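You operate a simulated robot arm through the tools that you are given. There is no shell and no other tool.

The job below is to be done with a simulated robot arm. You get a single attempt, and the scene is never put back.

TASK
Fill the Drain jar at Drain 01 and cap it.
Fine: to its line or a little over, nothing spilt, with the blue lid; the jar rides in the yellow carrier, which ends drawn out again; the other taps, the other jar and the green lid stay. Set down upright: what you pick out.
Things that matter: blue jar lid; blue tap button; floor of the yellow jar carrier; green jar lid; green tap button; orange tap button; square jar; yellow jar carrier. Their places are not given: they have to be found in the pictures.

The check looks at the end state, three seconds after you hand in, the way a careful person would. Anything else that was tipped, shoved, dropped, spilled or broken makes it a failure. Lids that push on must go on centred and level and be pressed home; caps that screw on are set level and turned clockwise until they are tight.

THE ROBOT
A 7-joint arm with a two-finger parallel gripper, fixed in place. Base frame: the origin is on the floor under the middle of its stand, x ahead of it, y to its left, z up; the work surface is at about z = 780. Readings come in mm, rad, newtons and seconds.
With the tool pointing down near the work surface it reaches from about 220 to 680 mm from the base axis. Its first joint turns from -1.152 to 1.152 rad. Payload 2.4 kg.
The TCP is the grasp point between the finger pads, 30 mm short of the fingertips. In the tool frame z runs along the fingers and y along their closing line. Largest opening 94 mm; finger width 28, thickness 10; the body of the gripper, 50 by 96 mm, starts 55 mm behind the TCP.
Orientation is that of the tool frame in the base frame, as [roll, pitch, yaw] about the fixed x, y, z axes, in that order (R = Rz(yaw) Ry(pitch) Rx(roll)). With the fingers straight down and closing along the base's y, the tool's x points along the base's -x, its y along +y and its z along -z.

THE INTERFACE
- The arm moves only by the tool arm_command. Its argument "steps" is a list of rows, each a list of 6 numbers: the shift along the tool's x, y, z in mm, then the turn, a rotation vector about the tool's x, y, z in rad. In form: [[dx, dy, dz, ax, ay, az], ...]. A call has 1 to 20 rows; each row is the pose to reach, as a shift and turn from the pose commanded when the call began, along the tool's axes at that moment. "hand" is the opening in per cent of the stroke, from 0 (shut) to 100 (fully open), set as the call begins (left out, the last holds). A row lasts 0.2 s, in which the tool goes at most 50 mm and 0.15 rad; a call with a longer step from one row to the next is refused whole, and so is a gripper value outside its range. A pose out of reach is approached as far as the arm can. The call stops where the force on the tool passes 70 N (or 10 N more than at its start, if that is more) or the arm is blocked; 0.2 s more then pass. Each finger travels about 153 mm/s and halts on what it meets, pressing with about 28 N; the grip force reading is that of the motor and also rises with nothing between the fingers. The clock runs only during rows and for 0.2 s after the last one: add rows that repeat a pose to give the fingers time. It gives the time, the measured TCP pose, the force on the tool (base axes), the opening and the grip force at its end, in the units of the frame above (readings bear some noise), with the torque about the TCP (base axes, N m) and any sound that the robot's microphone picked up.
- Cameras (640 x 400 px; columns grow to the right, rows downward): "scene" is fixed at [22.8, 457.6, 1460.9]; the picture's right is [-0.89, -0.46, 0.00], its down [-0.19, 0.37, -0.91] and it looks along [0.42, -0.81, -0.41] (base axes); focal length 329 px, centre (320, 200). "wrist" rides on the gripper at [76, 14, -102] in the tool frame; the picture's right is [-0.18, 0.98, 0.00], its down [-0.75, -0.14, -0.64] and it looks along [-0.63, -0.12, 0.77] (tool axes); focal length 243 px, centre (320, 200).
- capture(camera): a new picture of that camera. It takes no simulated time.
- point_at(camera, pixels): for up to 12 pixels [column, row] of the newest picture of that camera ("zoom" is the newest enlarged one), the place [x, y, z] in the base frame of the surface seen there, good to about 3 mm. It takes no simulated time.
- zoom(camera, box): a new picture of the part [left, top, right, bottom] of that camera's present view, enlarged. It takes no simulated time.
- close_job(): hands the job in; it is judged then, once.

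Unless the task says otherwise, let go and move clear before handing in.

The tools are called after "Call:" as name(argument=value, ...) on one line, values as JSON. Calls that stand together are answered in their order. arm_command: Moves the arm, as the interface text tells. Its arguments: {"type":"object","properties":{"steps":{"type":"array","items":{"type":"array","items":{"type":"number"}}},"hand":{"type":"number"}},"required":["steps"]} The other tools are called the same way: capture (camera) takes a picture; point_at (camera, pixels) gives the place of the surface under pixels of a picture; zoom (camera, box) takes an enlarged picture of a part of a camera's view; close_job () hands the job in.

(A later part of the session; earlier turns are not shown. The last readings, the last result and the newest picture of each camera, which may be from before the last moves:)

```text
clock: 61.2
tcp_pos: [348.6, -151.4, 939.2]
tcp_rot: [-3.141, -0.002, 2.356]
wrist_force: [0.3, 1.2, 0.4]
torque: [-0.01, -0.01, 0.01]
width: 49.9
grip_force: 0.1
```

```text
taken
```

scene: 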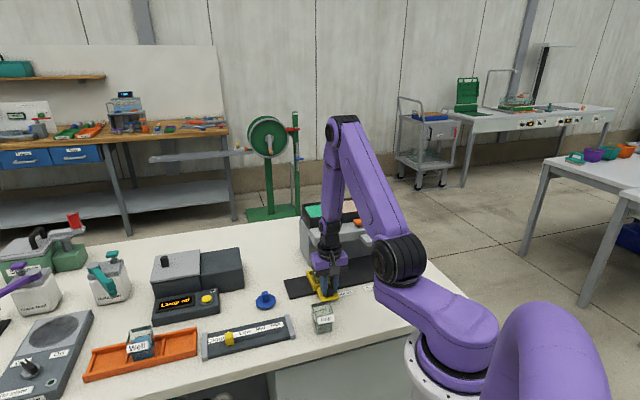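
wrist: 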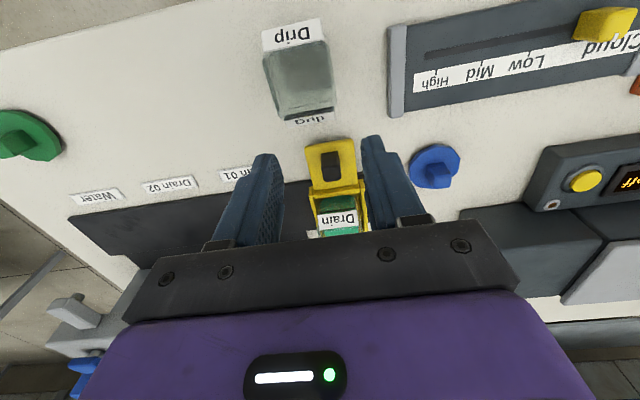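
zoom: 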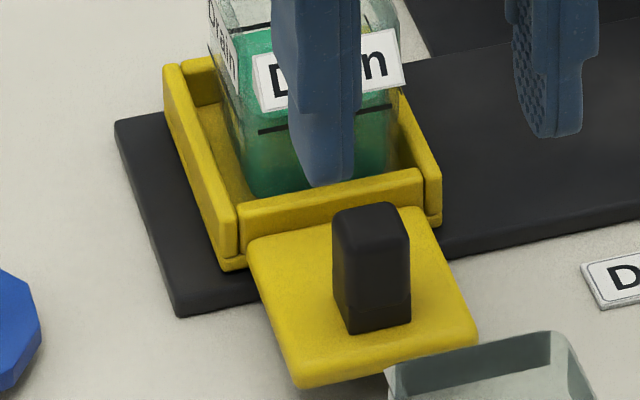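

The carrier sits within about 1 mm of its original drawn-out place (left wall px 165,68 vs 163,70 before). Now I'll go over the blue lid and look at it from above.

Call:
arm_command(steps=[[-20, 24, 0, 0, 0, 0], [-42, 48, 0, 0, 0, 0], [-63, 72, 0, 0, 0, 0], [-84, 97, 0, 0, 0, 0], [-104, 121, 0, 0, 0, 0], [-104, 121, 0, 0, 0, 0]], hand=53)

Call:
capture(camera="wrist")

Call:
zoom(camera="scene", box=[240, 240, 340, 320])

```text
clock: 62.6
tcp_pos: [510.9, -141.0, 938.7]
tcp_rot: [-3.142, 0.001, 2.355]
wrist_force: [0.0, 0.6, -1.1]
torque: [-0.01, -0.01, 0.01]
width: 49.6
grip_force: 0.2
```

```text
taken
```

wrist: 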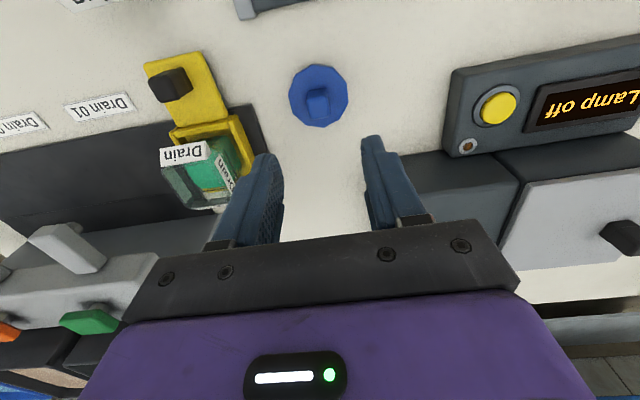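

```text
5.00 times, centred on (290, 280) of scene
```

zoom: 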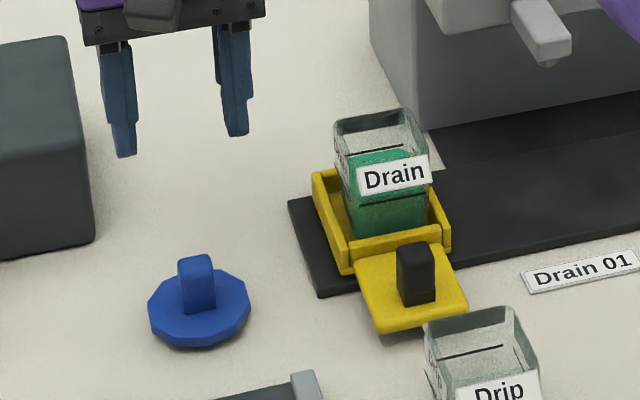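

Now I have a clear look at the jar and the lid. I'll zoom on the jar to confirm the level against front and back lines, and zoom on the lid from the wrist.

Call:
zoom(camera="scene", box=[302, 260, 328, 290])

Call:
zoom(camera="wrist", box=[270, 50, 370, 140])

```text
13.33 times, centred on (315, 275) of scene
```

zoom: 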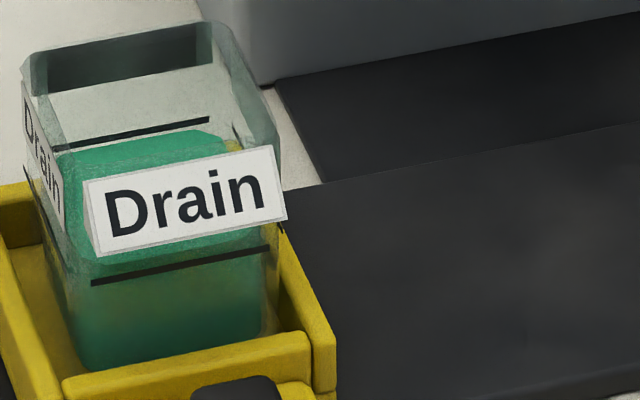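

```text
4.44 times, centred on (320, 95) of wrist
```

zoom: 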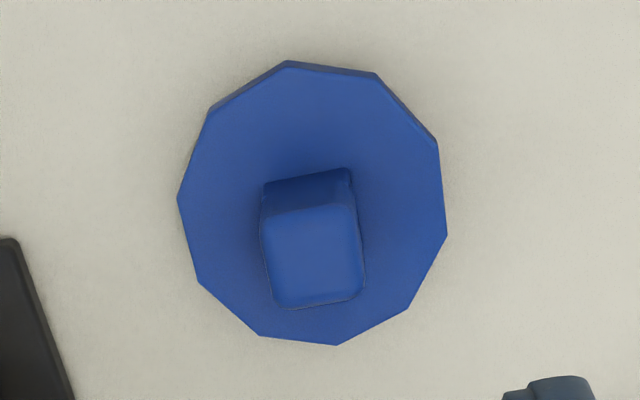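

The back line (zoom 55,148 → 210,120) is just above the surface's back edge (65,152 → 210,130). I'll sample more points on both to pin down the level.

Call:
point_at(camera="zoom", pixels=[[80, 160], [100, 155], [120, 152], [140, 149], [160, 146], [180, 143], [200, 140], [90, 168], [130, 160], [170, 152], [75, 172], [210, 145]])

Call:
point_at(camera="zoom", pixels=[[100, 281], [130, 275], [160, 269], [190, 263], [220, 257], [250, 251], [70, 146], [100, 140], [130, 134], [160, 129], [190, 123], [205, 121]])

Call:
point_at(camera="zoom", pixels=[[120, 262], [150, 256], [180, 250], [210, 244], [240, 238], [255, 236], [110, 268], [140, 262], [170, 256], [200, 250], [230, 244], [250, 242]])

```text
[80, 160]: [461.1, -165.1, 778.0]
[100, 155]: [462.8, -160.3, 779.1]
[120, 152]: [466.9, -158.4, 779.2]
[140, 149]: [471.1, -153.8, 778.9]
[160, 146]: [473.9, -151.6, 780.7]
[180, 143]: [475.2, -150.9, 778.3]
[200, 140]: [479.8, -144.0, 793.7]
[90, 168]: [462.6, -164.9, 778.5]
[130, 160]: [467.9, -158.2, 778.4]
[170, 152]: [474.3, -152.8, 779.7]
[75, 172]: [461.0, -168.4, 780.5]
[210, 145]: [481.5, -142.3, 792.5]
```

```text
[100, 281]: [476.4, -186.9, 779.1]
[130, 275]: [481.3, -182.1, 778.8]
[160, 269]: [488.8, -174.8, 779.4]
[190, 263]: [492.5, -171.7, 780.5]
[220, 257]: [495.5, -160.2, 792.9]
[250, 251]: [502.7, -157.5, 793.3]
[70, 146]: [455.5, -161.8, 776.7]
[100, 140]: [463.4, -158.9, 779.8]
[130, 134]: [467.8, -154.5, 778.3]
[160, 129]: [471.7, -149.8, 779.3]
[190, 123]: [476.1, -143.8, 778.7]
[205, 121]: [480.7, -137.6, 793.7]
```

```text
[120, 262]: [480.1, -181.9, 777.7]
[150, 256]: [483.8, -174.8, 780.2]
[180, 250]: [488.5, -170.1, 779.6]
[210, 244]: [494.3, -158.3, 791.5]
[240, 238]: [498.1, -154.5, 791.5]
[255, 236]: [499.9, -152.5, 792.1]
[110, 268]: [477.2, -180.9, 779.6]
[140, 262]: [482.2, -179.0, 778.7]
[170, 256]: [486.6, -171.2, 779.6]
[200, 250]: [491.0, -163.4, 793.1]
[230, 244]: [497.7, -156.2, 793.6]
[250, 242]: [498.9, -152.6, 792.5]
```

Those queries hit the newer wrist zoom instead. I'll zoom the scene again and repeat them.

Call:
zoom(camera="scene", box=[302, 260, 328, 290])

Call:
point_at(camera="zoom", pixels=[[80, 160], [100, 155], [120, 152], [140, 149], [160, 146], [180, 143], [200, 140], [90, 168], [130, 160], [170, 152], [75, 172], [210, 145]])

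Call:
point_at(camera="zoom", pixels=[[100, 281], [130, 275], [160, 269], [190, 263], [220, 257], [250, 251], [70, 146], [100, 140], [130, 134], [160, 129], [190, 123], [205, 121]])

Call:
point_at(camera="zoom", pixels=[[120, 262], [150, 256], [180, 250], [210, 244], [240, 238], [255, 236], [110, 268], [140, 262], [170, 256], [200, 250], [230, 244], [250, 242]])

```text
13.33 times, centred on (315, 275) of scene
```

zoom: 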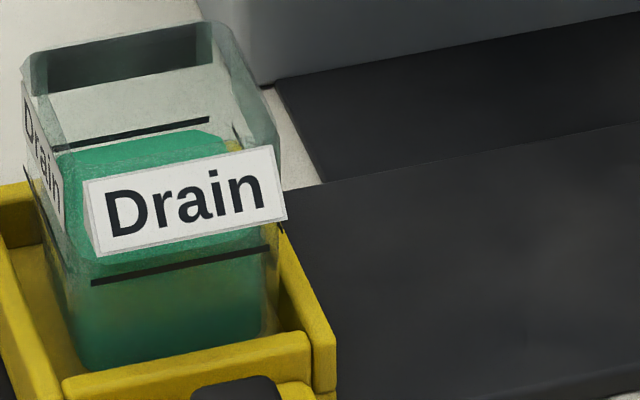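

```text
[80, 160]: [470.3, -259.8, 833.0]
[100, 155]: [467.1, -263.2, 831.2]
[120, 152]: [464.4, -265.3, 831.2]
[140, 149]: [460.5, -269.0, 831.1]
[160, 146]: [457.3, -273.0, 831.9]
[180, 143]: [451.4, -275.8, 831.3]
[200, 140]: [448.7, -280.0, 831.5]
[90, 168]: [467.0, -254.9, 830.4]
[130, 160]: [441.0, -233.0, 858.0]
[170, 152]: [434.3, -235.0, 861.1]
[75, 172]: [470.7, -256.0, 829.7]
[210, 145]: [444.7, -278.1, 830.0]
```

```text
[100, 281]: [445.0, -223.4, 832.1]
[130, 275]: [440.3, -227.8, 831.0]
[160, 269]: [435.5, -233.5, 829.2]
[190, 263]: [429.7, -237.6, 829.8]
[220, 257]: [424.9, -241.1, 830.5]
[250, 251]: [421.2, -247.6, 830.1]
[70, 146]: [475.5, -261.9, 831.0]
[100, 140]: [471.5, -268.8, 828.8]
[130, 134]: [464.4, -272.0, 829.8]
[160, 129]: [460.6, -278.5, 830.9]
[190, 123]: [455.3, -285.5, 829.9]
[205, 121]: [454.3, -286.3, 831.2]
```

```text
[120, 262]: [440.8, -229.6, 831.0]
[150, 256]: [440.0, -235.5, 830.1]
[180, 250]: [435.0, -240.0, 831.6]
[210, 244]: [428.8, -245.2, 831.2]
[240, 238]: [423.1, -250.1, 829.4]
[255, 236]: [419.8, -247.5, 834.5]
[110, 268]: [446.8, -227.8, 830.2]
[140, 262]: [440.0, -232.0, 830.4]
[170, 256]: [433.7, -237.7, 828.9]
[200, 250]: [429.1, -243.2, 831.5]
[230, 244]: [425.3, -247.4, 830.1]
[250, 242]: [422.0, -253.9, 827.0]
```

Surface samples average ≈830.8 and line samples ≈830.4, so it's at or slightly over the line; more samples will settle it (costless).

Call:
point_at(camera="zoom", pixels=[[85, 158], [95, 157], [105, 155], [115, 153], [125, 151], [135, 149], [145, 148], [155, 146], [165, 145], [175, 143], [185, 142], [195, 140]])

Call:
point_at(camera="zoom", pixels=[[95, 282], [110, 279], [120, 277], [140, 273], [150, 271], [170, 267], [180, 265], [200, 261], [210, 259], [230, 255], [240, 253], [260, 249]])

Call:
point_at(camera="zoom", pixels=[[60, 148], [65, 147], [80, 144], [90, 142], [110, 138], [120, 136], [140, 132], [150, 131], [170, 127], [180, 125], [195, 122], [200, 121]])

Call:
point_at(camera="zoom", pixels=[[115, 264], [125, 262], [135, 260], [145, 258], [155, 256], [165, 254], [175, 252], [185, 250], [195, 248], [205, 246], [215, 244], [225, 242]])

```text
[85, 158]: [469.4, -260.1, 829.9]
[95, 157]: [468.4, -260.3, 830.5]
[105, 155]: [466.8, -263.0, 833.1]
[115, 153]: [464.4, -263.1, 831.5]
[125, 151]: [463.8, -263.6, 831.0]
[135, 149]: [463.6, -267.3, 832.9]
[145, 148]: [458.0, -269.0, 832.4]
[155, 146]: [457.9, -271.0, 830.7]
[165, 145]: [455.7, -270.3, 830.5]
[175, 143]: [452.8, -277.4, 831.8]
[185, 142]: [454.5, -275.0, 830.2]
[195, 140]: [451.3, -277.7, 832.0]
```

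```text
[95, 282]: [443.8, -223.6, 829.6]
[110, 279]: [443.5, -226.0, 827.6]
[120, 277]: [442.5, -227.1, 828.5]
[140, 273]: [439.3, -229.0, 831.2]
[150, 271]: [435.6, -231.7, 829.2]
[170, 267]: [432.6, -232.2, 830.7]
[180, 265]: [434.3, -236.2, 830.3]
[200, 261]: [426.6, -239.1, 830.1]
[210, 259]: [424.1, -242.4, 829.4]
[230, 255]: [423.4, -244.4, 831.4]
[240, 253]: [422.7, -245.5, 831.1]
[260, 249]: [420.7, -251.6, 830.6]
```

```text
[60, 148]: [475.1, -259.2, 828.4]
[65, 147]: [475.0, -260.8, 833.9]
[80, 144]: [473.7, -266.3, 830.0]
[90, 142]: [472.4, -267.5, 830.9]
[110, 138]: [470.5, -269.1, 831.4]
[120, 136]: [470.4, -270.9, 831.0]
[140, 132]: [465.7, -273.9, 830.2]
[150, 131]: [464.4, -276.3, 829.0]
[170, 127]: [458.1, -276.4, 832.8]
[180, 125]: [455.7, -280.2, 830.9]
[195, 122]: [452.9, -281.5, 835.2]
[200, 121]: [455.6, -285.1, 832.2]
```

```text
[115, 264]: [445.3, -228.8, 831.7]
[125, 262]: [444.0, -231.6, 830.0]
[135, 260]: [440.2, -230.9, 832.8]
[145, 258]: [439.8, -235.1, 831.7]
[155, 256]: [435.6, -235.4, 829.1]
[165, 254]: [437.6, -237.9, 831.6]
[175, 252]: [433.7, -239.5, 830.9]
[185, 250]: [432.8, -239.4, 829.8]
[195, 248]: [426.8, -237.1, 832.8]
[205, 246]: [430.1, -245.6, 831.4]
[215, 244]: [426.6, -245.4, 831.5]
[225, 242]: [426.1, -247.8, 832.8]
```

With 44 surface samples (≈831.1) against ~830.2 for the line, the level is about 1 mm over the line, which is right. Now the lid: measuring its disc edge and block from the wrist view.

Call:
zoom(camera="wrist", box=[270, 50, 370, 140])

Call:
point_at(camera="zoom", pixels=[[290, 70], [372, 80], [430, 145], [440, 235], [402, 302], [335, 338], [262, 328], [202, 278], [184, 200], [213, 115], [230, 200], [400, 200]])

Call:
point_at(camera="zoom", pixels=[[268, 225], [350, 212], [358, 285], [280, 300], [315, 255], [300, 240], [330, 270], [270, 195], [345, 180], [310, 205], [264, 215], [356, 210]])

```text
4.44 times, centred on (320, 95) of wrist
```

zoom: 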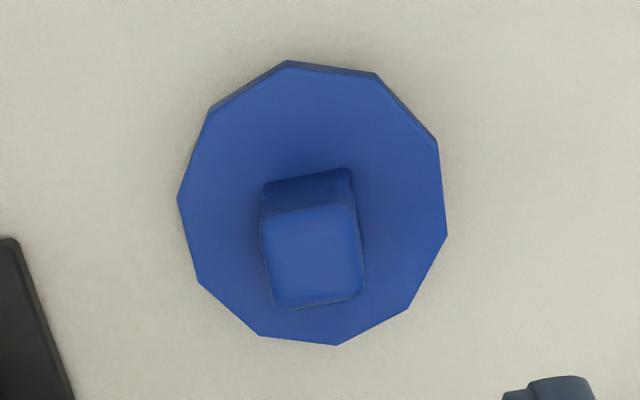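

```text
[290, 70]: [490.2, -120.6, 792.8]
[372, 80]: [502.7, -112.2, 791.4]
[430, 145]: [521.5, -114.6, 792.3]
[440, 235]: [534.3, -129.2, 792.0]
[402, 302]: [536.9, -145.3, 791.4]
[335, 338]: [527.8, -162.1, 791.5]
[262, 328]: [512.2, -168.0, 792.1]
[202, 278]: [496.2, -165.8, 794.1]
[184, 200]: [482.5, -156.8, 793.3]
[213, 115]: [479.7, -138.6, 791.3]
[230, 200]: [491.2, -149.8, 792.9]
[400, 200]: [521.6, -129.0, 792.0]
```

```text
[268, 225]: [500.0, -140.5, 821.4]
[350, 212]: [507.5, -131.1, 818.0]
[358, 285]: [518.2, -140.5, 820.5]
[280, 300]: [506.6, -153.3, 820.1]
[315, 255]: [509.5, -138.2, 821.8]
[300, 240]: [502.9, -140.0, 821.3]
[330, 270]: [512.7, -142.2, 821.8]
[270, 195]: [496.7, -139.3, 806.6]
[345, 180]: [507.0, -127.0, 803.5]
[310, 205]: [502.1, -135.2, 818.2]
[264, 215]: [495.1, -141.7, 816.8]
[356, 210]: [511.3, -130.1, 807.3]
```

The lid's disc centre is (508.4,-141.3), radius ≈29, top z≈792; its block is ~15 mm, top z≈822, aligned with my tool. I'll centre on it and come down to just above the block.

Call:
arm_command(steps=[[1.5, -1.5, 25, 0, 0, 0], [1.5, -1.5, 50, 0, 0, 0], [1.5, -1.5, 75, 0, 0, 0], [1.5, -1.5, 75, 0, 0, 0]], hand=53)

Call:
arm_command(steps=[[0, 0, 0, 0, 0, 0]])

Call:
capture(camera="wrist")

Call:
zoom(camera="scene", box=[240, 250, 300, 320])

```text
clock: 63.6
tcp_pos: [507.9, -142.1, 862.9]
tcp_rot: [3.141, 0.0, 2.356]
wrist_force: [-0.5, 0.3, -0.5]
torque: [-0.02, 0.0, 0.01]
width: 49.9
grip_force: 0.1
```

```text
clock: 64.0
tcp_pos: [507.1, -141.2, 863.4]
tcp_rot: [3.14, 0.0, 2.356]
wrist_force: [-0.2, 0.5, 0.4]
torque: [-0.02, -0.02, 0.03]
width: 49.9
grip_force: 0.0
```

```text
taken
```

wrist: 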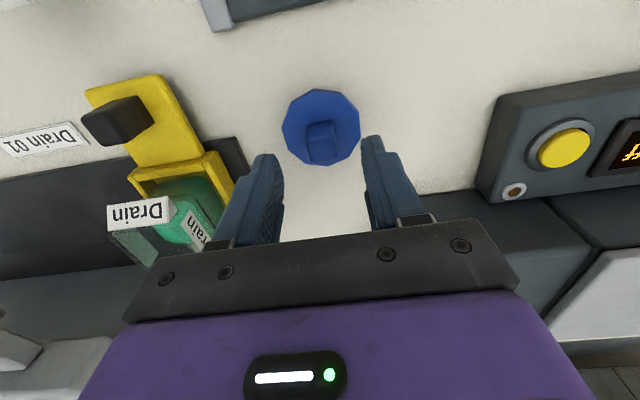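

```text
5.71 times, centred on (270, 285) of scene
```

zoom: 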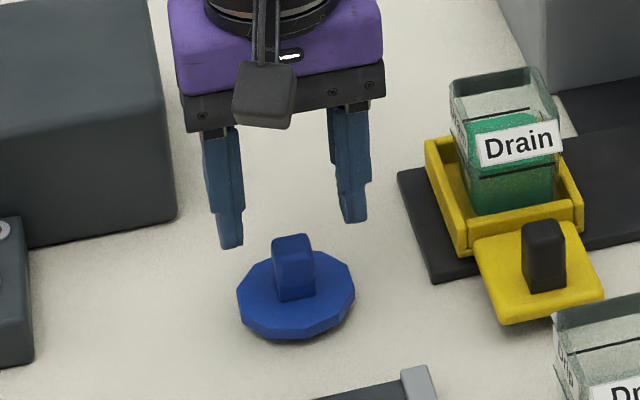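

Block and fingers are centred (block px 320,140; finger middle 321). Lowering to TCP z≈826 so the tips clear the disc, then closing.

Call:
arm_command(steps=[[0, 0.4, 12, 0, 0, 0], [0, 0.4, 24, 0, 0, 0], [0, 0.4, 32, 0, 0, 0], [0, 0.4, 36, 0, 0, 0], [0, 0.4, 36, 0, 0, 0]], hand=53)

Call:
arm_command(steps=[[0, 0, 0, 0, 0, 0], [0, 0, 0, 0, 0, 0], [0, 0, 0, 0, 0, 0]], hand=0)

```text
clock: 65.2
tcp_pos: [507.2, -142.3, 828.0]
tcp_rot: [-3.142, 0.0, 2.359]
wrist_force: [-0.1, 0.3, 0.5]
torque: [-0.01, 0.02, 0.02]
width: 50.0
grip_force: 0.0
```

```text
clock: 66.0
tcp_pos: [508.2, -142.1, 828.0]
tcp_rot: [3.141, -0.001, 2.356]
wrist_force: [0.1, 0.5, 0.5]
torque: [0.0, 0.0, -0.03]
width: 18.9
grip_force: 27.6
```

The block is gripped at 18.9 mm. Lifting 100 mm to look at the lid's underside.

Call:
arm_command(steps=[[0, 0, -5, 0, 0, 0], [0, 0, -20, 0, 0, 0], [0, 0, -45, 0, 0, 0], [0, 0, -75, 0, 0, 0], [0, 0, -102, 0, 0, 0], [0, 0, -102, 0, 0, 0]])

Call:
zoom(camera="scene", box=[245, 235, 295, 285])

Call:
capture(camera="wrist")

```text
clock: 67.4
tcp_pos: [507.7, -142.4, 930.5]
tcp_rot: [3.141, 0.001, 2.357]
wrist_force: [0.4, -0.5, 0.6]
torque: [-0.01, 0.0, 0.04]
width: 18.8
grip_force: 27.7
```

```text
8.00 times, centred on (270, 260) of scene
```

zoom: 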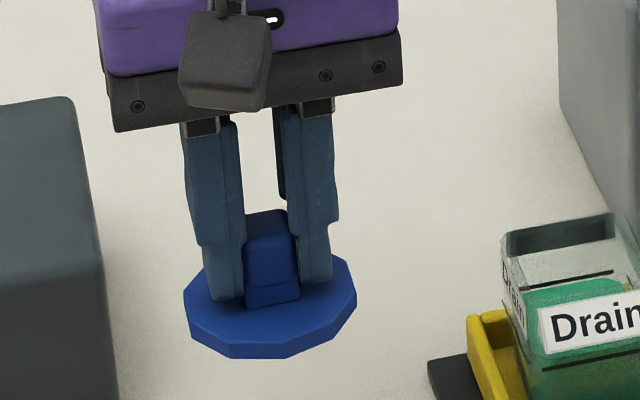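

```text
taken
```

wrist: 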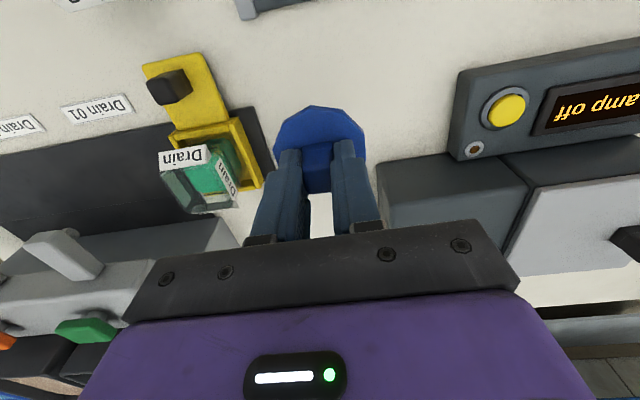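

The lid hangs level. Before placing it I'll measure the jar's rim again, since it may have shifted in the pocket during sliding.

Call:
zoom(camera="scene", box=[303, 258, 325, 276])

Call:
zoom(camera="wrist", box=[140, 120, 270, 220])

```text
16.00 times, centred on (314, 267) of scene
```

zoom: 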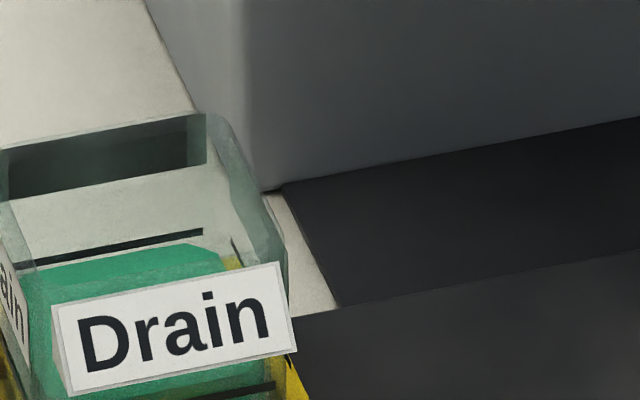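

```text
4.00 times, centred on (205, 170) of wrist
```

zoom: 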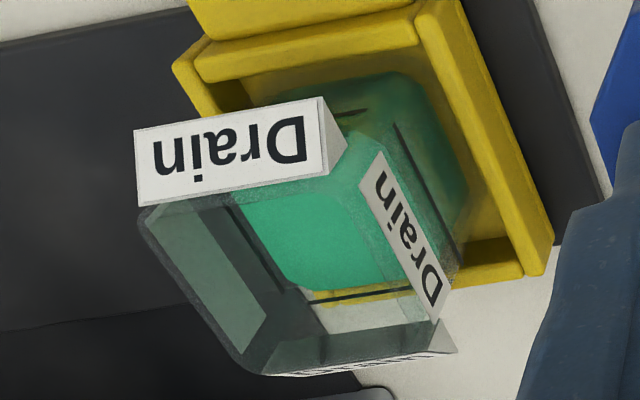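

The jar's rim is visible in this wrist zoom: t− edge from (140,210) to (245,372), back edge to (455,350). Taking points along it.

Call:
point_at(camera="zoom", pixels=[[146, 225], [165, 260], [185, 293], [205, 325], [225, 353], [265, 373], [310, 371], [360, 364], [410, 356], [440, 350], [445, 330], [360, 165]])

Call:
point_at(camera="zoom", pixels=[[150, 235], [172, 272], [195, 310], [215, 340], [280, 372], [330, 368], [380, 361], [425, 353], [338, 140], [150, 205], [250, 190], [320, 175]])

Call:
zoom(camera="scene", box=[298, 258, 320, 276])

```text
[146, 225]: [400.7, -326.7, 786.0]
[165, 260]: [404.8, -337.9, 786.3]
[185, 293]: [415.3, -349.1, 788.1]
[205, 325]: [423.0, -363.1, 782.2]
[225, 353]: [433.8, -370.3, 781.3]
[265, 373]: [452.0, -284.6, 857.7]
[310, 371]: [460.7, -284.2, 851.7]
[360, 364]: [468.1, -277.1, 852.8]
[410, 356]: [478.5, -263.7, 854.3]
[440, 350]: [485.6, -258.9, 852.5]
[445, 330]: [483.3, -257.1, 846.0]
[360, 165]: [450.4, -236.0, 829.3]
```

```text
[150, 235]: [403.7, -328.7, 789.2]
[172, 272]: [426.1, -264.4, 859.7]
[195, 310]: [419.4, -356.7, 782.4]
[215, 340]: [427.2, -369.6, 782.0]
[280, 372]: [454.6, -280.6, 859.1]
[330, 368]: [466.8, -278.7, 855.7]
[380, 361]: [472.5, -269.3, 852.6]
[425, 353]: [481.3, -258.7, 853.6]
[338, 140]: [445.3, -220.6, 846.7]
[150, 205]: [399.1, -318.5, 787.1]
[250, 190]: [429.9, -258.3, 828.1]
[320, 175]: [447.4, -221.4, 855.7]
```

```text
16.00 times, centred on (309, 267) of scene
```

zoom: 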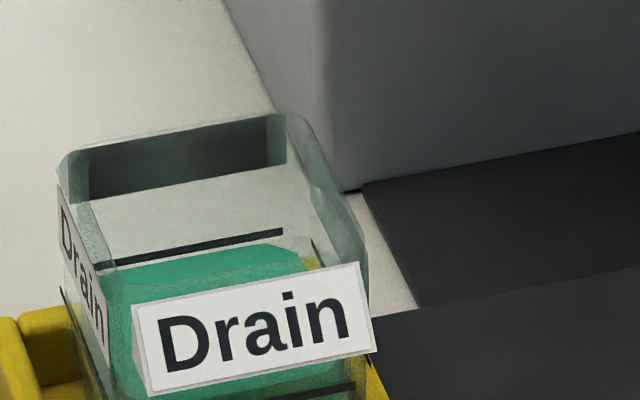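

Sampling the rim's left and right edges in this scene zoom.

Call:
point_at(camera="zoom", pixels=[[312, 130], [325, 150], [338, 175], [350, 200], [360, 225], [318, 145], [330, 170], [343, 195], [64, 160], [72, 175], [68, 190], [85, 230]])

Call:
point_at(camera="zoom", pixels=[[60, 165], [70, 155], [80, 215], [95, 260], [100, 280], [75, 205], [62, 185], [316, 130], [330, 155], [345, 185], [355, 210], [363, 235]])

```text
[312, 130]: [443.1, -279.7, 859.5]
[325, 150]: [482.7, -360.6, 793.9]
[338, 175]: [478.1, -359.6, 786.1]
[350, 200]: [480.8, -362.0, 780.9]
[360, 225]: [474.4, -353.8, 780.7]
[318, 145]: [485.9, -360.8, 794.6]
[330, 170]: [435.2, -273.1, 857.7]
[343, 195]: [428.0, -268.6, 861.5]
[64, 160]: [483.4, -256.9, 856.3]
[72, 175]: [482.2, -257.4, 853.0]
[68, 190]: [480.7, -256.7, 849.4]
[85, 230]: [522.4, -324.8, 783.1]
```

```text
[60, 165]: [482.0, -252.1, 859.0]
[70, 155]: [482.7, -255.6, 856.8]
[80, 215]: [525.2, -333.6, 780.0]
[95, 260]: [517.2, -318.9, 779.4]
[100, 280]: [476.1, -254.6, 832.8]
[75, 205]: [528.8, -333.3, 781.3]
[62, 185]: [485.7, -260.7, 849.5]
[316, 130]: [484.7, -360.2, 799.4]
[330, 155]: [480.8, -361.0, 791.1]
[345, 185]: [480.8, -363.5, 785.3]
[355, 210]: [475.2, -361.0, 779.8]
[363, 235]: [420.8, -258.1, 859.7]
```

The jar's centre works out to t≈138.1, n≈-497.5, i.e. about (449.4,-254.1), with the rim at z≈855–858. I'll carry the lid above it at a safe height.

Call:
arm_command(steps=[[0, 0, -15, 0, 0, 0], [-9, -28, -15, 0, 0, 0], [-18, -58, -15, 0, 0, 0], [-28, -88, -15, 0, 0, 0], [-36, -113, -15, 0, 0, 0], [-38, -120, -15, 0, 0, 0], [-38, -120, -15, 0, 0, 0]])

Call:
arm_command(steps=[[0, 0, 0, 0, 0, 0]])

Call:
zoom(camera="scene", box=[280, 235, 340, 300])

Call:
capture(camera="wrist")

```text
clock: 69.0
tcp_pos: [450.1, -254.7, 942.7]
tcp_rot: [-3.141, -0.001, 2.357]
wrist_force: [-0.2, -0.1, -0.8]
torque: [0.02, -0.01, 0.01]
width: 19.0
grip_force: 28.0
```

```text
clock: 69.4
tcp_pos: [450.8, -254.7, 943.9]
tcp_rot: [-3.141, 0.0, 2.355]
wrist_force: [-1.1, -0.6, 0.8]
torque: [0.0, -0.01, 0.03]
width: 18.9
grip_force: 28.1
```

```text
6.15 times, centred on (310, 268) of scene
```

zoom: 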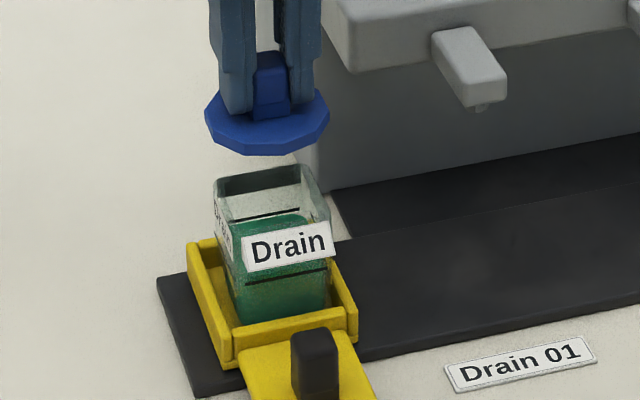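

```text
taken
```

wrist: 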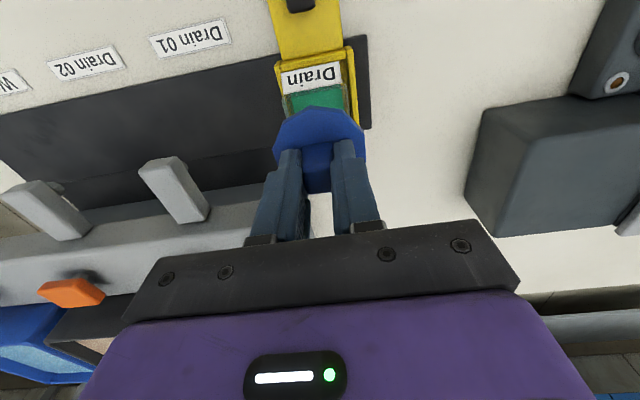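

The lid is over the jar (TCP t=138.4, n=-498.6). I'll nudge +0.9 in n and lower to about 10 mm above the rim to compare outlines.

Call:
arm_command(steps=[[0.9, -0.3, 10, 0, 0, 0], [0.9, -0.3, 20, 0, 0, 0], [0.9, -0.3, 28, 0, 0, 0], [0.9, -0.3, 28, 0, 0, 0]])

Call:
zoom(camera="scene", box=[295, 245, 330, 285])

Call:
zoom(camera="wrist", box=[250, 50, 390, 210])

```text
clock: 70.4
tcp_pos: [450.1, -253.0, 916.5]
tcp_rot: [-3.141, 0.0, 2.355]
wrist_force: [-0.9, 0.2, -0.7]
torque: [0.01, -0.02, 0.03]
width: 18.8
grip_force: 28.1
```

```text
10.00 times, centred on (312, 265) of scene
```

zoom: 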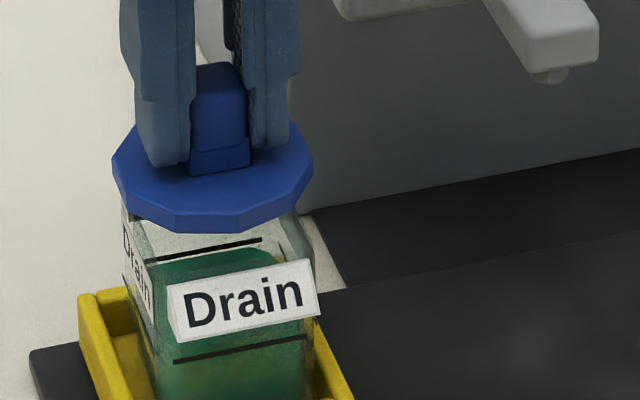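

```text
2.50 times, centred on (320, 130) of wrist
```

zoom: 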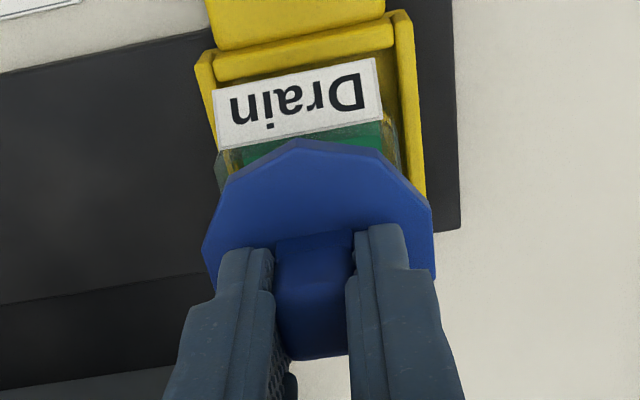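

I'll measure the lid's disc edge in the scene zoom to compare directly with the jar's centre.

Call:
zoom(camera="scene", box=[295, 245, 330, 285])

Call:
point_at(camera="zoom", pixels=[[116, 160], [128, 132], [118, 185], [150, 208], [185, 217], [235, 217], [280, 203], [305, 180], [309, 158], [296, 130], [118, 175], [260, 210]])

Call:
point_at(camera="zoom", pixels=[[180, 361], [200, 358], [220, 354], [240, 350], [260, 346], [280, 342], [300, 337], [190, 251], [210, 247], [230, 244], [250, 240], [220, 100]])

```text
10.00 times, centred on (312, 265) of scene
```

zoom: 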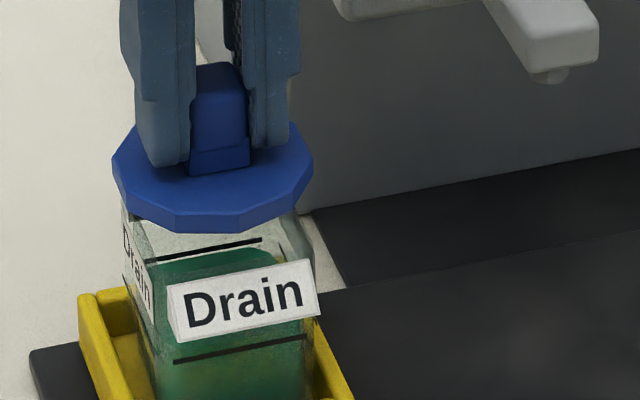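

```text
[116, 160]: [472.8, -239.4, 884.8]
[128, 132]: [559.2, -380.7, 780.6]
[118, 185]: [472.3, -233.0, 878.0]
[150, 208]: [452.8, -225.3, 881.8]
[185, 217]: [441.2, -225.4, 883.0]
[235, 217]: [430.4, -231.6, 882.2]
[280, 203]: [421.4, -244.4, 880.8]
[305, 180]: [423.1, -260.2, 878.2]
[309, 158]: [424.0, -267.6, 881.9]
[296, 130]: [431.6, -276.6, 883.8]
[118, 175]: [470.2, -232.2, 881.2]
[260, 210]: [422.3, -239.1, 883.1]
```

```text
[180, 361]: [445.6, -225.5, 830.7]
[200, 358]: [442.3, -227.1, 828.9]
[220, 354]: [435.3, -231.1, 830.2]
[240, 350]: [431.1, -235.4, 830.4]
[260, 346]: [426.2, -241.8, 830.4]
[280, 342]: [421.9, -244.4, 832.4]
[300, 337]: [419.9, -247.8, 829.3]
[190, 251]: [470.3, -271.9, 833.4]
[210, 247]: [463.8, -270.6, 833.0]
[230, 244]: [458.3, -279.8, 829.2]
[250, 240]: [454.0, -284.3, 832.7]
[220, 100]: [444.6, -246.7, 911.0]
```

Lid centre reads t≈139.2, n≈-497.2 versus the jar's t≈138.1, n≈-497.5. I'll shift −1.0 mm along t and lower 8 mm.

Call:
arm_command(steps=[[-0.2, -1.0, 2, 0, 0, 0], [-0.2, -1.0, 4, 0, 0, 0], [-0.2, -1.0, 6, 0, 0, 0], [-0.2, -1.0, 8, 0, 0, 0], [-0.2, -1.0, 8, 0, 0, 0]])

Call:
zoom(camera="scene", box=[295, 245, 330, 285])

```text
clock: 71.6
tcp_pos: [448.8, -252.9, 910.1]
tcp_rot: [-3.142, 0.0, 2.359]
wrist_force: [-0.2, 0.6, -1.2]
torque: [-0.01, 0.01, -0.03]
width: 18.5
grip_force: 28.1
```

```text
10.00 times, centred on (312, 265) of scene
```

zoom: 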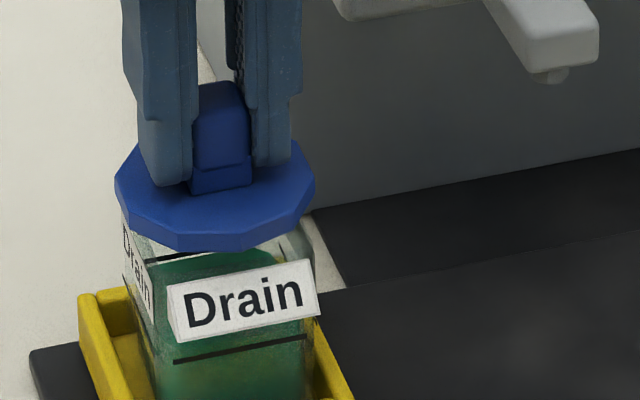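

Outlines agree. Lowering slowly in 1 mm rows to find contact.

Call:
arm_command(steps=[[0, 0, 1, 0, 0, 0], [0, 0, 2, 0, 0, 0], [0, 0, 3, 0, 0, 0], [0, 0, 3, 0, 0, 0]])

```text
clock: 72.6
tcp_pos: [447.7, -253.1, 906.9]
tcp_rot: [3.141, -0.001, 2.355]
wrist_force: [0.1, -0.5, -1.1]
torque: [0.02, -0.01, 0.02]
width: 18.8
grip_force: 28.5
```

No contact yet at TCP z≈906. Another 3 mm.

Call:
arm_command(steps=[[0, 0, 1, 0, 0, 0], [0, 0, 2, 0, 0, 0], [0, 0, 3, 0, 0, 0], [0, 0, 3, 0, 0, 0]])

Call:
zoom(camera="scene", box=[295, 245, 330, 285])

```text
clock: 73.6
tcp_pos: [448.6, -253.9, 903.9]
tcp_rot: [-3.141, 0.001, 2.356]
wrist_force: [-0.2, -0.2, -1.4]
torque: [0.01, -0.02, 0.0]
width: 18.9
grip_force: 28.2
```

```text
10.00 times, centred on (312, 265) of scene
```

zoom: 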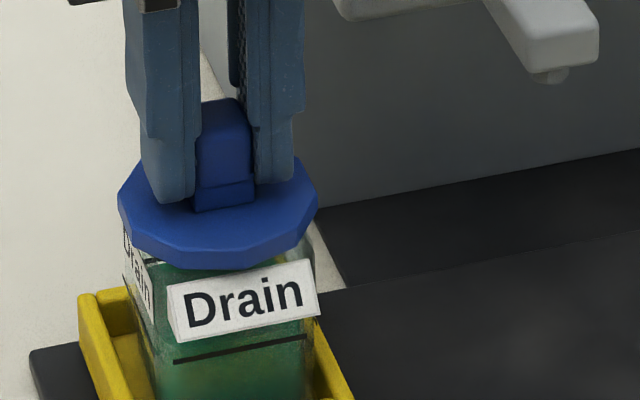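

Lid and jar centres coincide in the picture (lid 119–318, jar mid ≈219). Continuing down.

Call:
arm_command(steps=[[0, 0, 1, 0, 0, 0], [0, 0, 2, 0, 0, 0], [0, 0, 2, 0, 0, 0]])

Call:
arm_command(steps=[[0, 0, 0.7, 0, 0, 0], [0, 0, 1.4, 0, 0, 0], [0, 0, 1.4, 0, 0, 0]])

```text
clock: 74.4
tcp_pos: [447.9, -253.9, 902.0]
tcp_rot: [-3.14, -0.001, 2.355]
wrist_force: [0.1, 0.5, 0.5]
torque: [-0.04, 0.0, 0.0]
width: 19.1
grip_force: 27.9
```

```text
clock: 75.2
tcp_pos: [449.9, -254.5, 901.6]
tcp_rot: [-3.141, 0.003, 2.355]
wrist_force: [-2.2, 2.7, 24.3]
torque: [0.2, 0.15, 0.03]
width: 19.0
grip_force: 27.6
```

Contact: 24 N at TCP z≈901.6. I'll press further in small increments and watch for it seating.

Call:
arm_command(steps=[[0, 0, 0.5, 0, 0, 0], [0, 0, 1.0, 0, 0, 0], [0, 0, 1.0, 0, 0, 0]])

Call:
zoom(camera="scene", box=[295, 245, 330, 285])

```text
clock: 76.0
tcp_pos: [450.6, -253.9, 900.6]
tcp_rot: [3.141, 0.006, 2.357]
wrist_force: [-0.7, -0.1, 29.7]
torque: [-0.03, -0.03, 0.01]
width: 18.7
grip_force: 27.9
```

```text
10.00 times, centred on (312, 265) of scene
```

zoom: 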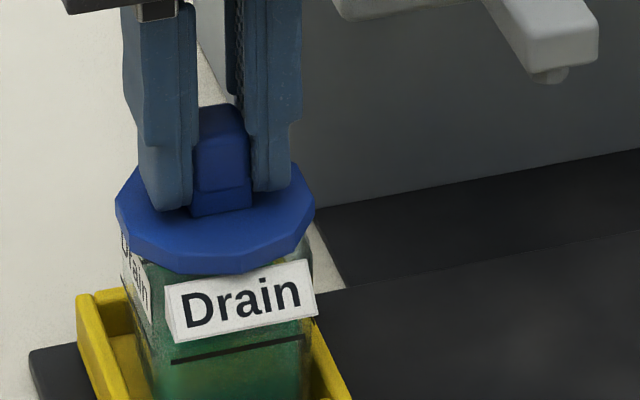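

Force rose only to 30 N, so the fingers may be slipping on the block. I'll release, rise, and check how the lid sits before pressing on its top with closed fingers.

Call:
arm_command(steps=[[0, 0, -1.2, 0, 0, 0], [0, 0, -1.2, 0, 0, 0]])

Call:
arm_command(steps=[[0, 0, 0, 0, 0, 0], [0, 0, 0, 0, 0, 0], [0, 0, -15, 0, 0, 0], [0, 0, -40, 0, 0, 0], [0, 0, -60, 0, 0, 0], [0, 0, -60, 0, 0, 0]], hand=45)

Call:
zoom(camera="scene", box=[295, 245, 330, 285])

Call:
capture(camera="wrist")

```text
clock: 76.6
tcp_pos: [448.5, -253.5, 900.2]
tcp_rot: [3.141, 0.004, 2.357]
wrist_force: [4.3, -4.3, 22.3]
torque: [-0.29, -0.33, 0.02]
width: 19.0
grip_force: 28.1
```

```text
clock: 78.0
tcp_pos: [447.6, -252.5, 959.8]
tcp_rot: [-3.141, 0.0, 2.356]
wrist_force: [-0.4, -0.5, -0.6]
torque: [-0.01, 0.02, -0.02]
width: 42.0
grip_force: 0.1
```

```text
10.00 times, centred on (312, 265) of scene
```

zoom: 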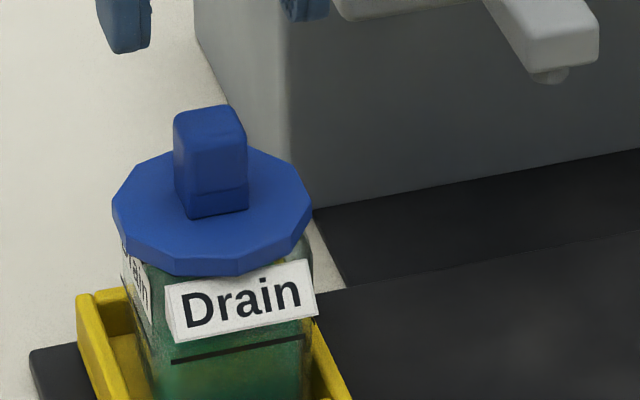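

```text
taken
```

wrist: 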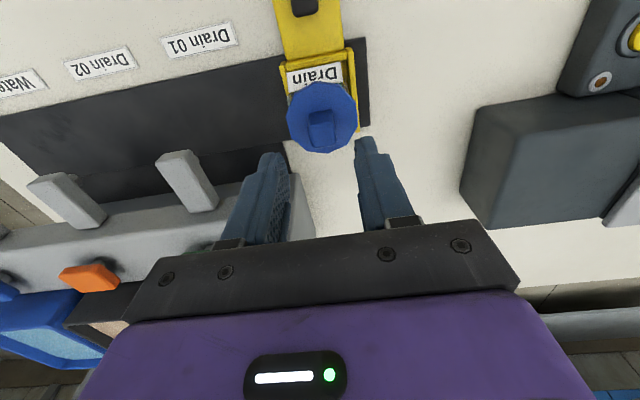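

The lid rests on the jar, perhaps ~1 mm toward t+. I'll measure disc height, tilt and centring.

Call:
point_at(camera="zoom", pixels=[[118, 205], [135, 165], [130, 230], [165, 252], [200, 262], [250, 255], [290, 235], [305, 205], [285, 172], [150, 200], [280, 205], [200, 235]])

Call:
point_at(camera="zoom", pixels=[[180, 359], [200, 355], [220, 351], [240, 348], [260, 344], [280, 340], [295, 337], [210, 120], [190, 118], [235, 118], [210, 140], [215, 265]])

Call:
zoom(camera="wrist", box=[260, 50, 390, 160])

```text
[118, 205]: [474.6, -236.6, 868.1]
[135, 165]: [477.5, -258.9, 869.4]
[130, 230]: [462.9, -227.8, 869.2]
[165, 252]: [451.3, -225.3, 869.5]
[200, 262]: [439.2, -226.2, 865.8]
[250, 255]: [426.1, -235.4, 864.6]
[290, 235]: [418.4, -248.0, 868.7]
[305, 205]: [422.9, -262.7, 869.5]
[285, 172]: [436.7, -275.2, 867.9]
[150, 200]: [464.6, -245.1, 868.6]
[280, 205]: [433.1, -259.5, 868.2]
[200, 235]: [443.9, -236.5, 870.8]
```

```text
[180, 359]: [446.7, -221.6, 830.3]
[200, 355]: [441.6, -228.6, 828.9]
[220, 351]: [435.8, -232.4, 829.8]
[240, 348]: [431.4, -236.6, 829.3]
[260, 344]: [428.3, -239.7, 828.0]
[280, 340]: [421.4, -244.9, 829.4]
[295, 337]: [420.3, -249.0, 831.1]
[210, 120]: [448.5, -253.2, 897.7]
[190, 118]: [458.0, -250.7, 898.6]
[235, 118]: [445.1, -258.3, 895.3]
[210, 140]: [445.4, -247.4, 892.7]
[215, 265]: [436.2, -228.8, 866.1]
```

```text
3.64 times, centred on (325, 105) of wrist
```

zoom: 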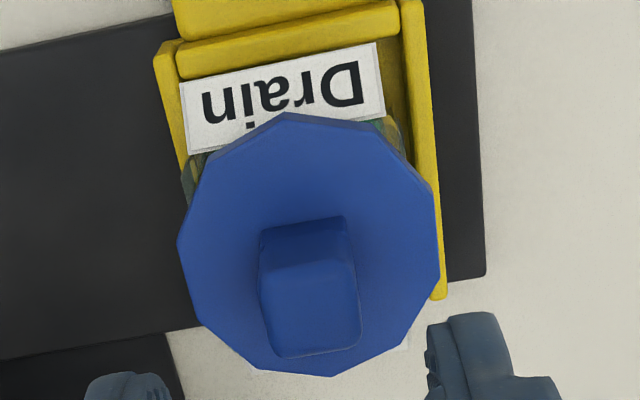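

The disc top is flat at z≈868.5. I'll take all the decagon's vertices from the wrist zoom for its centre.

Call:
point_at(camera="zoom", pixels=[[286, 120], [376, 128], [427, 190], [434, 265], [400, 338], [332, 370], [254, 362], [203, 312], [183, 243], [212, 165], [310, 300], [325, 335]])

Call:
point_at(camera="zoom", pixels=[[268, 265], [345, 250], [354, 335], [280, 350], [288, 124], [374, 132], [424, 193], [431, 262], [397, 335], [330, 366], [257, 358], [207, 310]])

```text
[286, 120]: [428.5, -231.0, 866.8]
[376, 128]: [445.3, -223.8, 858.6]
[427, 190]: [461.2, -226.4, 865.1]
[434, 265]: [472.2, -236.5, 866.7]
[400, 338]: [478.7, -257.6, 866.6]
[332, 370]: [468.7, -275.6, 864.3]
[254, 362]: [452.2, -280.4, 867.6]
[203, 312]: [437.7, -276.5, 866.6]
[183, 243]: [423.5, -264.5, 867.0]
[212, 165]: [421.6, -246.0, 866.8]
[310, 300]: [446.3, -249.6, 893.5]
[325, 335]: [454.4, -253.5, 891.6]
```

```text
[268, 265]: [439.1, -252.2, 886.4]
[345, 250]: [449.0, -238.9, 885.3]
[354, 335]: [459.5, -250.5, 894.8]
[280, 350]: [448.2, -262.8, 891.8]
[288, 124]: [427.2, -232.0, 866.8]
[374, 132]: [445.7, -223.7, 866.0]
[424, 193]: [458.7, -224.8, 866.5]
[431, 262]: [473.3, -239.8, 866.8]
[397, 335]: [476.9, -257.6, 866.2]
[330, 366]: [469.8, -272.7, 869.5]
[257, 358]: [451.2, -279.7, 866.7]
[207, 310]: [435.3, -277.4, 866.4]
```

Lid top is z≈867 while the rim is ≈855; whether the lid is seated depends on disc thickness. I'll zoom at the joint between lid and jar.

Call:
zoom(camera="scene", box=[300, 256, 326, 276])

```text
16.00 times, centred on (313, 266) of scene
```

zoom: 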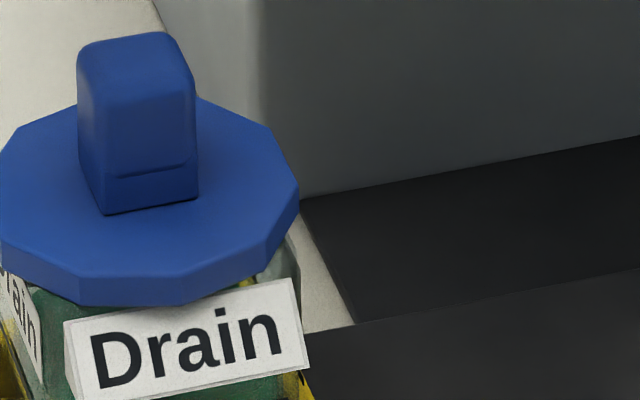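

The disc is only ~6 mm thick, so its plug is still resting on the rim (disc bottom ≈861, rim ≈855): not seated. I'll measure lid and jar in the same scene view to get the offset accurately.

Call:
zoom(camera="scene", box=[290, 252, 330, 277])

Call:
point_at(camera="zoom", pixels=[[48, 215], [60, 190], [75, 165], [52, 245], [75, 275], [130, 299], [190, 298], [240, 287], [285, 265], [305, 240], [338, 205], [322, 165]])

```text
16.00 times, centred on (310, 264) of scene
```

zoom: 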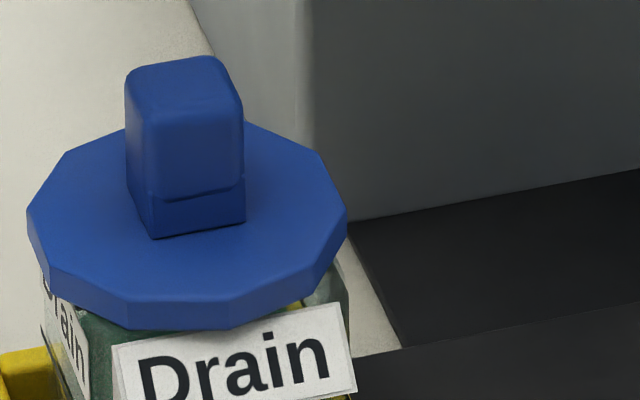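

```text
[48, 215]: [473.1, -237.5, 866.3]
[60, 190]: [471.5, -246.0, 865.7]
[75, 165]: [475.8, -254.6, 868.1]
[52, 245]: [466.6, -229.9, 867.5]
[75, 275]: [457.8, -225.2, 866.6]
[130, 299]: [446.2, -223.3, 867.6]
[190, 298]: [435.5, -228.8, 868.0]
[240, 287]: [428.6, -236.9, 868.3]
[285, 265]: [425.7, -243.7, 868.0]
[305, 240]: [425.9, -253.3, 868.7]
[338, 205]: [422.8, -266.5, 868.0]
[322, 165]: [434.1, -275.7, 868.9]
```

By this view the lid centre is at t≈140, n≈-495.8, versus the jar's t≈138.9, n≈-497.6: about 1 mm and 2 mm off. I'll cross-check the jar with the front label in the wrist view.

Call:
zoom(camera="wrist", box=[275, 45, 365, 115])

```text
5.71 times, centred on (320, 80) of wrist
```

zoom: 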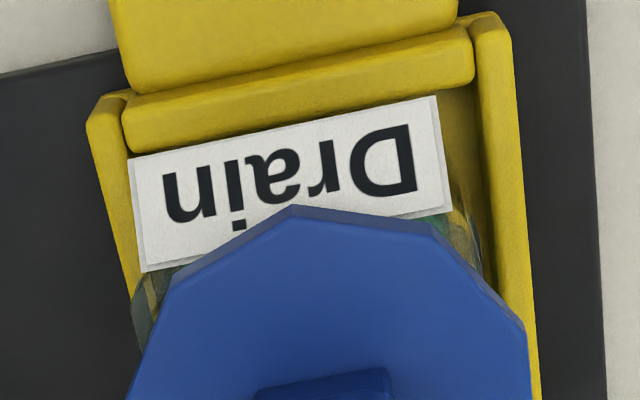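

Call:
point_at(camera="zoom", pixels=[[132, 168], [140, 220], [147, 262], [432, 105], [440, 150], [447, 200], [136, 195], [437, 130], [285, 160], [140, 330], [485, 270], [290, 140]])

Call:
point_at(camera="zoom", pixels=[[134, 180], [138, 208], [144, 245], [434, 118], [438, 140], [444, 175], [145, 255], [446, 190], [450, 205], [152, 268], [131, 163], [430, 100]])

```text
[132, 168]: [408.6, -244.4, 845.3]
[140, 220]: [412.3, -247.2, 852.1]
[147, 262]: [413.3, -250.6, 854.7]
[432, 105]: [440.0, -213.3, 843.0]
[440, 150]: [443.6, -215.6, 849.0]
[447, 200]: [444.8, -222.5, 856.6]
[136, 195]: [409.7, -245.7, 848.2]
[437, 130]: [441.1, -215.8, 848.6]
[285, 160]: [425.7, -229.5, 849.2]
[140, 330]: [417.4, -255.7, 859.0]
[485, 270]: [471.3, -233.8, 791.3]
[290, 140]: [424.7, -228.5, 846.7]
```

```text
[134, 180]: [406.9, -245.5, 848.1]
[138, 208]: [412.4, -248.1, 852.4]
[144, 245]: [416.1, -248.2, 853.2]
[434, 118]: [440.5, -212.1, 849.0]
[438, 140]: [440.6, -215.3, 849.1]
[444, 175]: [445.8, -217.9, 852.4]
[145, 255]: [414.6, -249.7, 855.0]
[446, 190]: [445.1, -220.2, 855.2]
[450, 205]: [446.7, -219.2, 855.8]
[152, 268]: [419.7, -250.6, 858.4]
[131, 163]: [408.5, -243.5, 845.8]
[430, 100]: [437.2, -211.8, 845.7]
```

Both cameras agree: the lid is offset about +1.4 mm in t and +1.5 mm in n from the jar. I'll regrip the block, lift slightly, shift by that amount, and lower again.

Call:
arm_command(steps=[[0, 0, 20, 0, 0, 0], [0, 0, 40, 0, 0, 0], [0, 0, 53, 0, 0, 0], [0, 0, 58, 0, 0, 0], [0, 0, 58, 0, 0, 0]], hand=45)

Call:
arm_command(steps=[[0, 0, 0, 0, 0, 0], [0, 0, 0, 0, 0, 0], [0, 0, 0, 0, 0, 0]], hand=0)

Call:
arm_command(steps=[[0, 0, -2, 0, 0, 0], [0, 0, -4, 0, 0, 0], [-0.8, -0.7, -4, 0, 0, 0], [-1.5, -1.4, -4, 0, 0, 0], [-1.5, -1.4, -4, 0, 0, 0]])

Call:
zoom(camera="scene", box=[290, 252, 330, 277])

```text
clock: 79.2
tcp_pos: [449.0, -252.7, 902.5]
tcp_rot: [3.141, 0.0, 2.358]
wrist_force: [0.0, -0.1, 0.1]
torque: [-0.03, 0.04, 0.01]
width: 42.4
grip_force: 0.0
```

```text
clock: 80.0
tcp_pos: [448.2, -253.6, 901.7]
tcp_rot: [3.141, 0.001, 2.356]
wrist_force: [-0.4, -0.1, -0.7]
torque: [-0.02, 0.04, -0.02]
width: 19.0
grip_force: 28.5
```

```text
clock: 81.2
tcp_pos: [449.0, -255.3, 906.0]
tcp_rot: [-3.141, -0.001, 2.356]
wrist_force: [-0.2, 0.7, 0.3]
torque: [0.0, 0.02, 0.0]
width: 18.7
grip_force: 28.3
```

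```text
16.00 times, centred on (310, 264) of scene
```

zoom: 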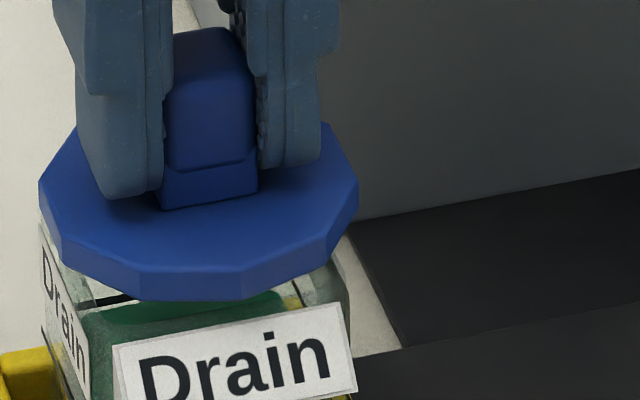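

The lid moved by about 2.6 mm in t (gripping also shifted it), so I may have overshot. I'll re-measure lid and jar together from the wrist view.

Call:
zoom(camera="wrist", box=[260, 50, 380, 150])

Call:
capture(camera="wrist")

```text
4.00 times, centred on (320, 100) of wrist
```

zoom: 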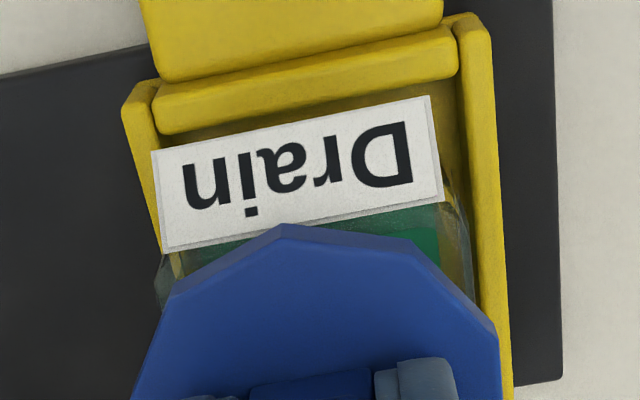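

```text
taken
```

wrist: 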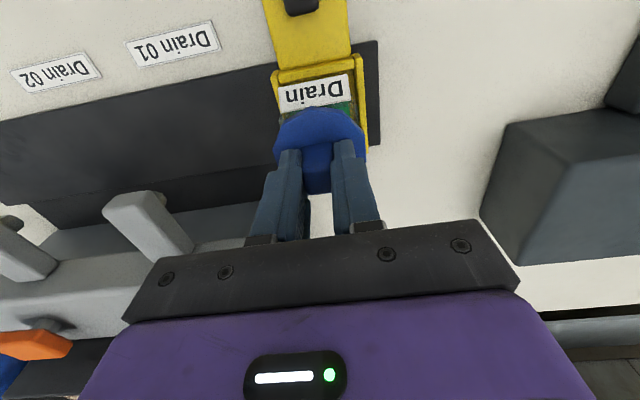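

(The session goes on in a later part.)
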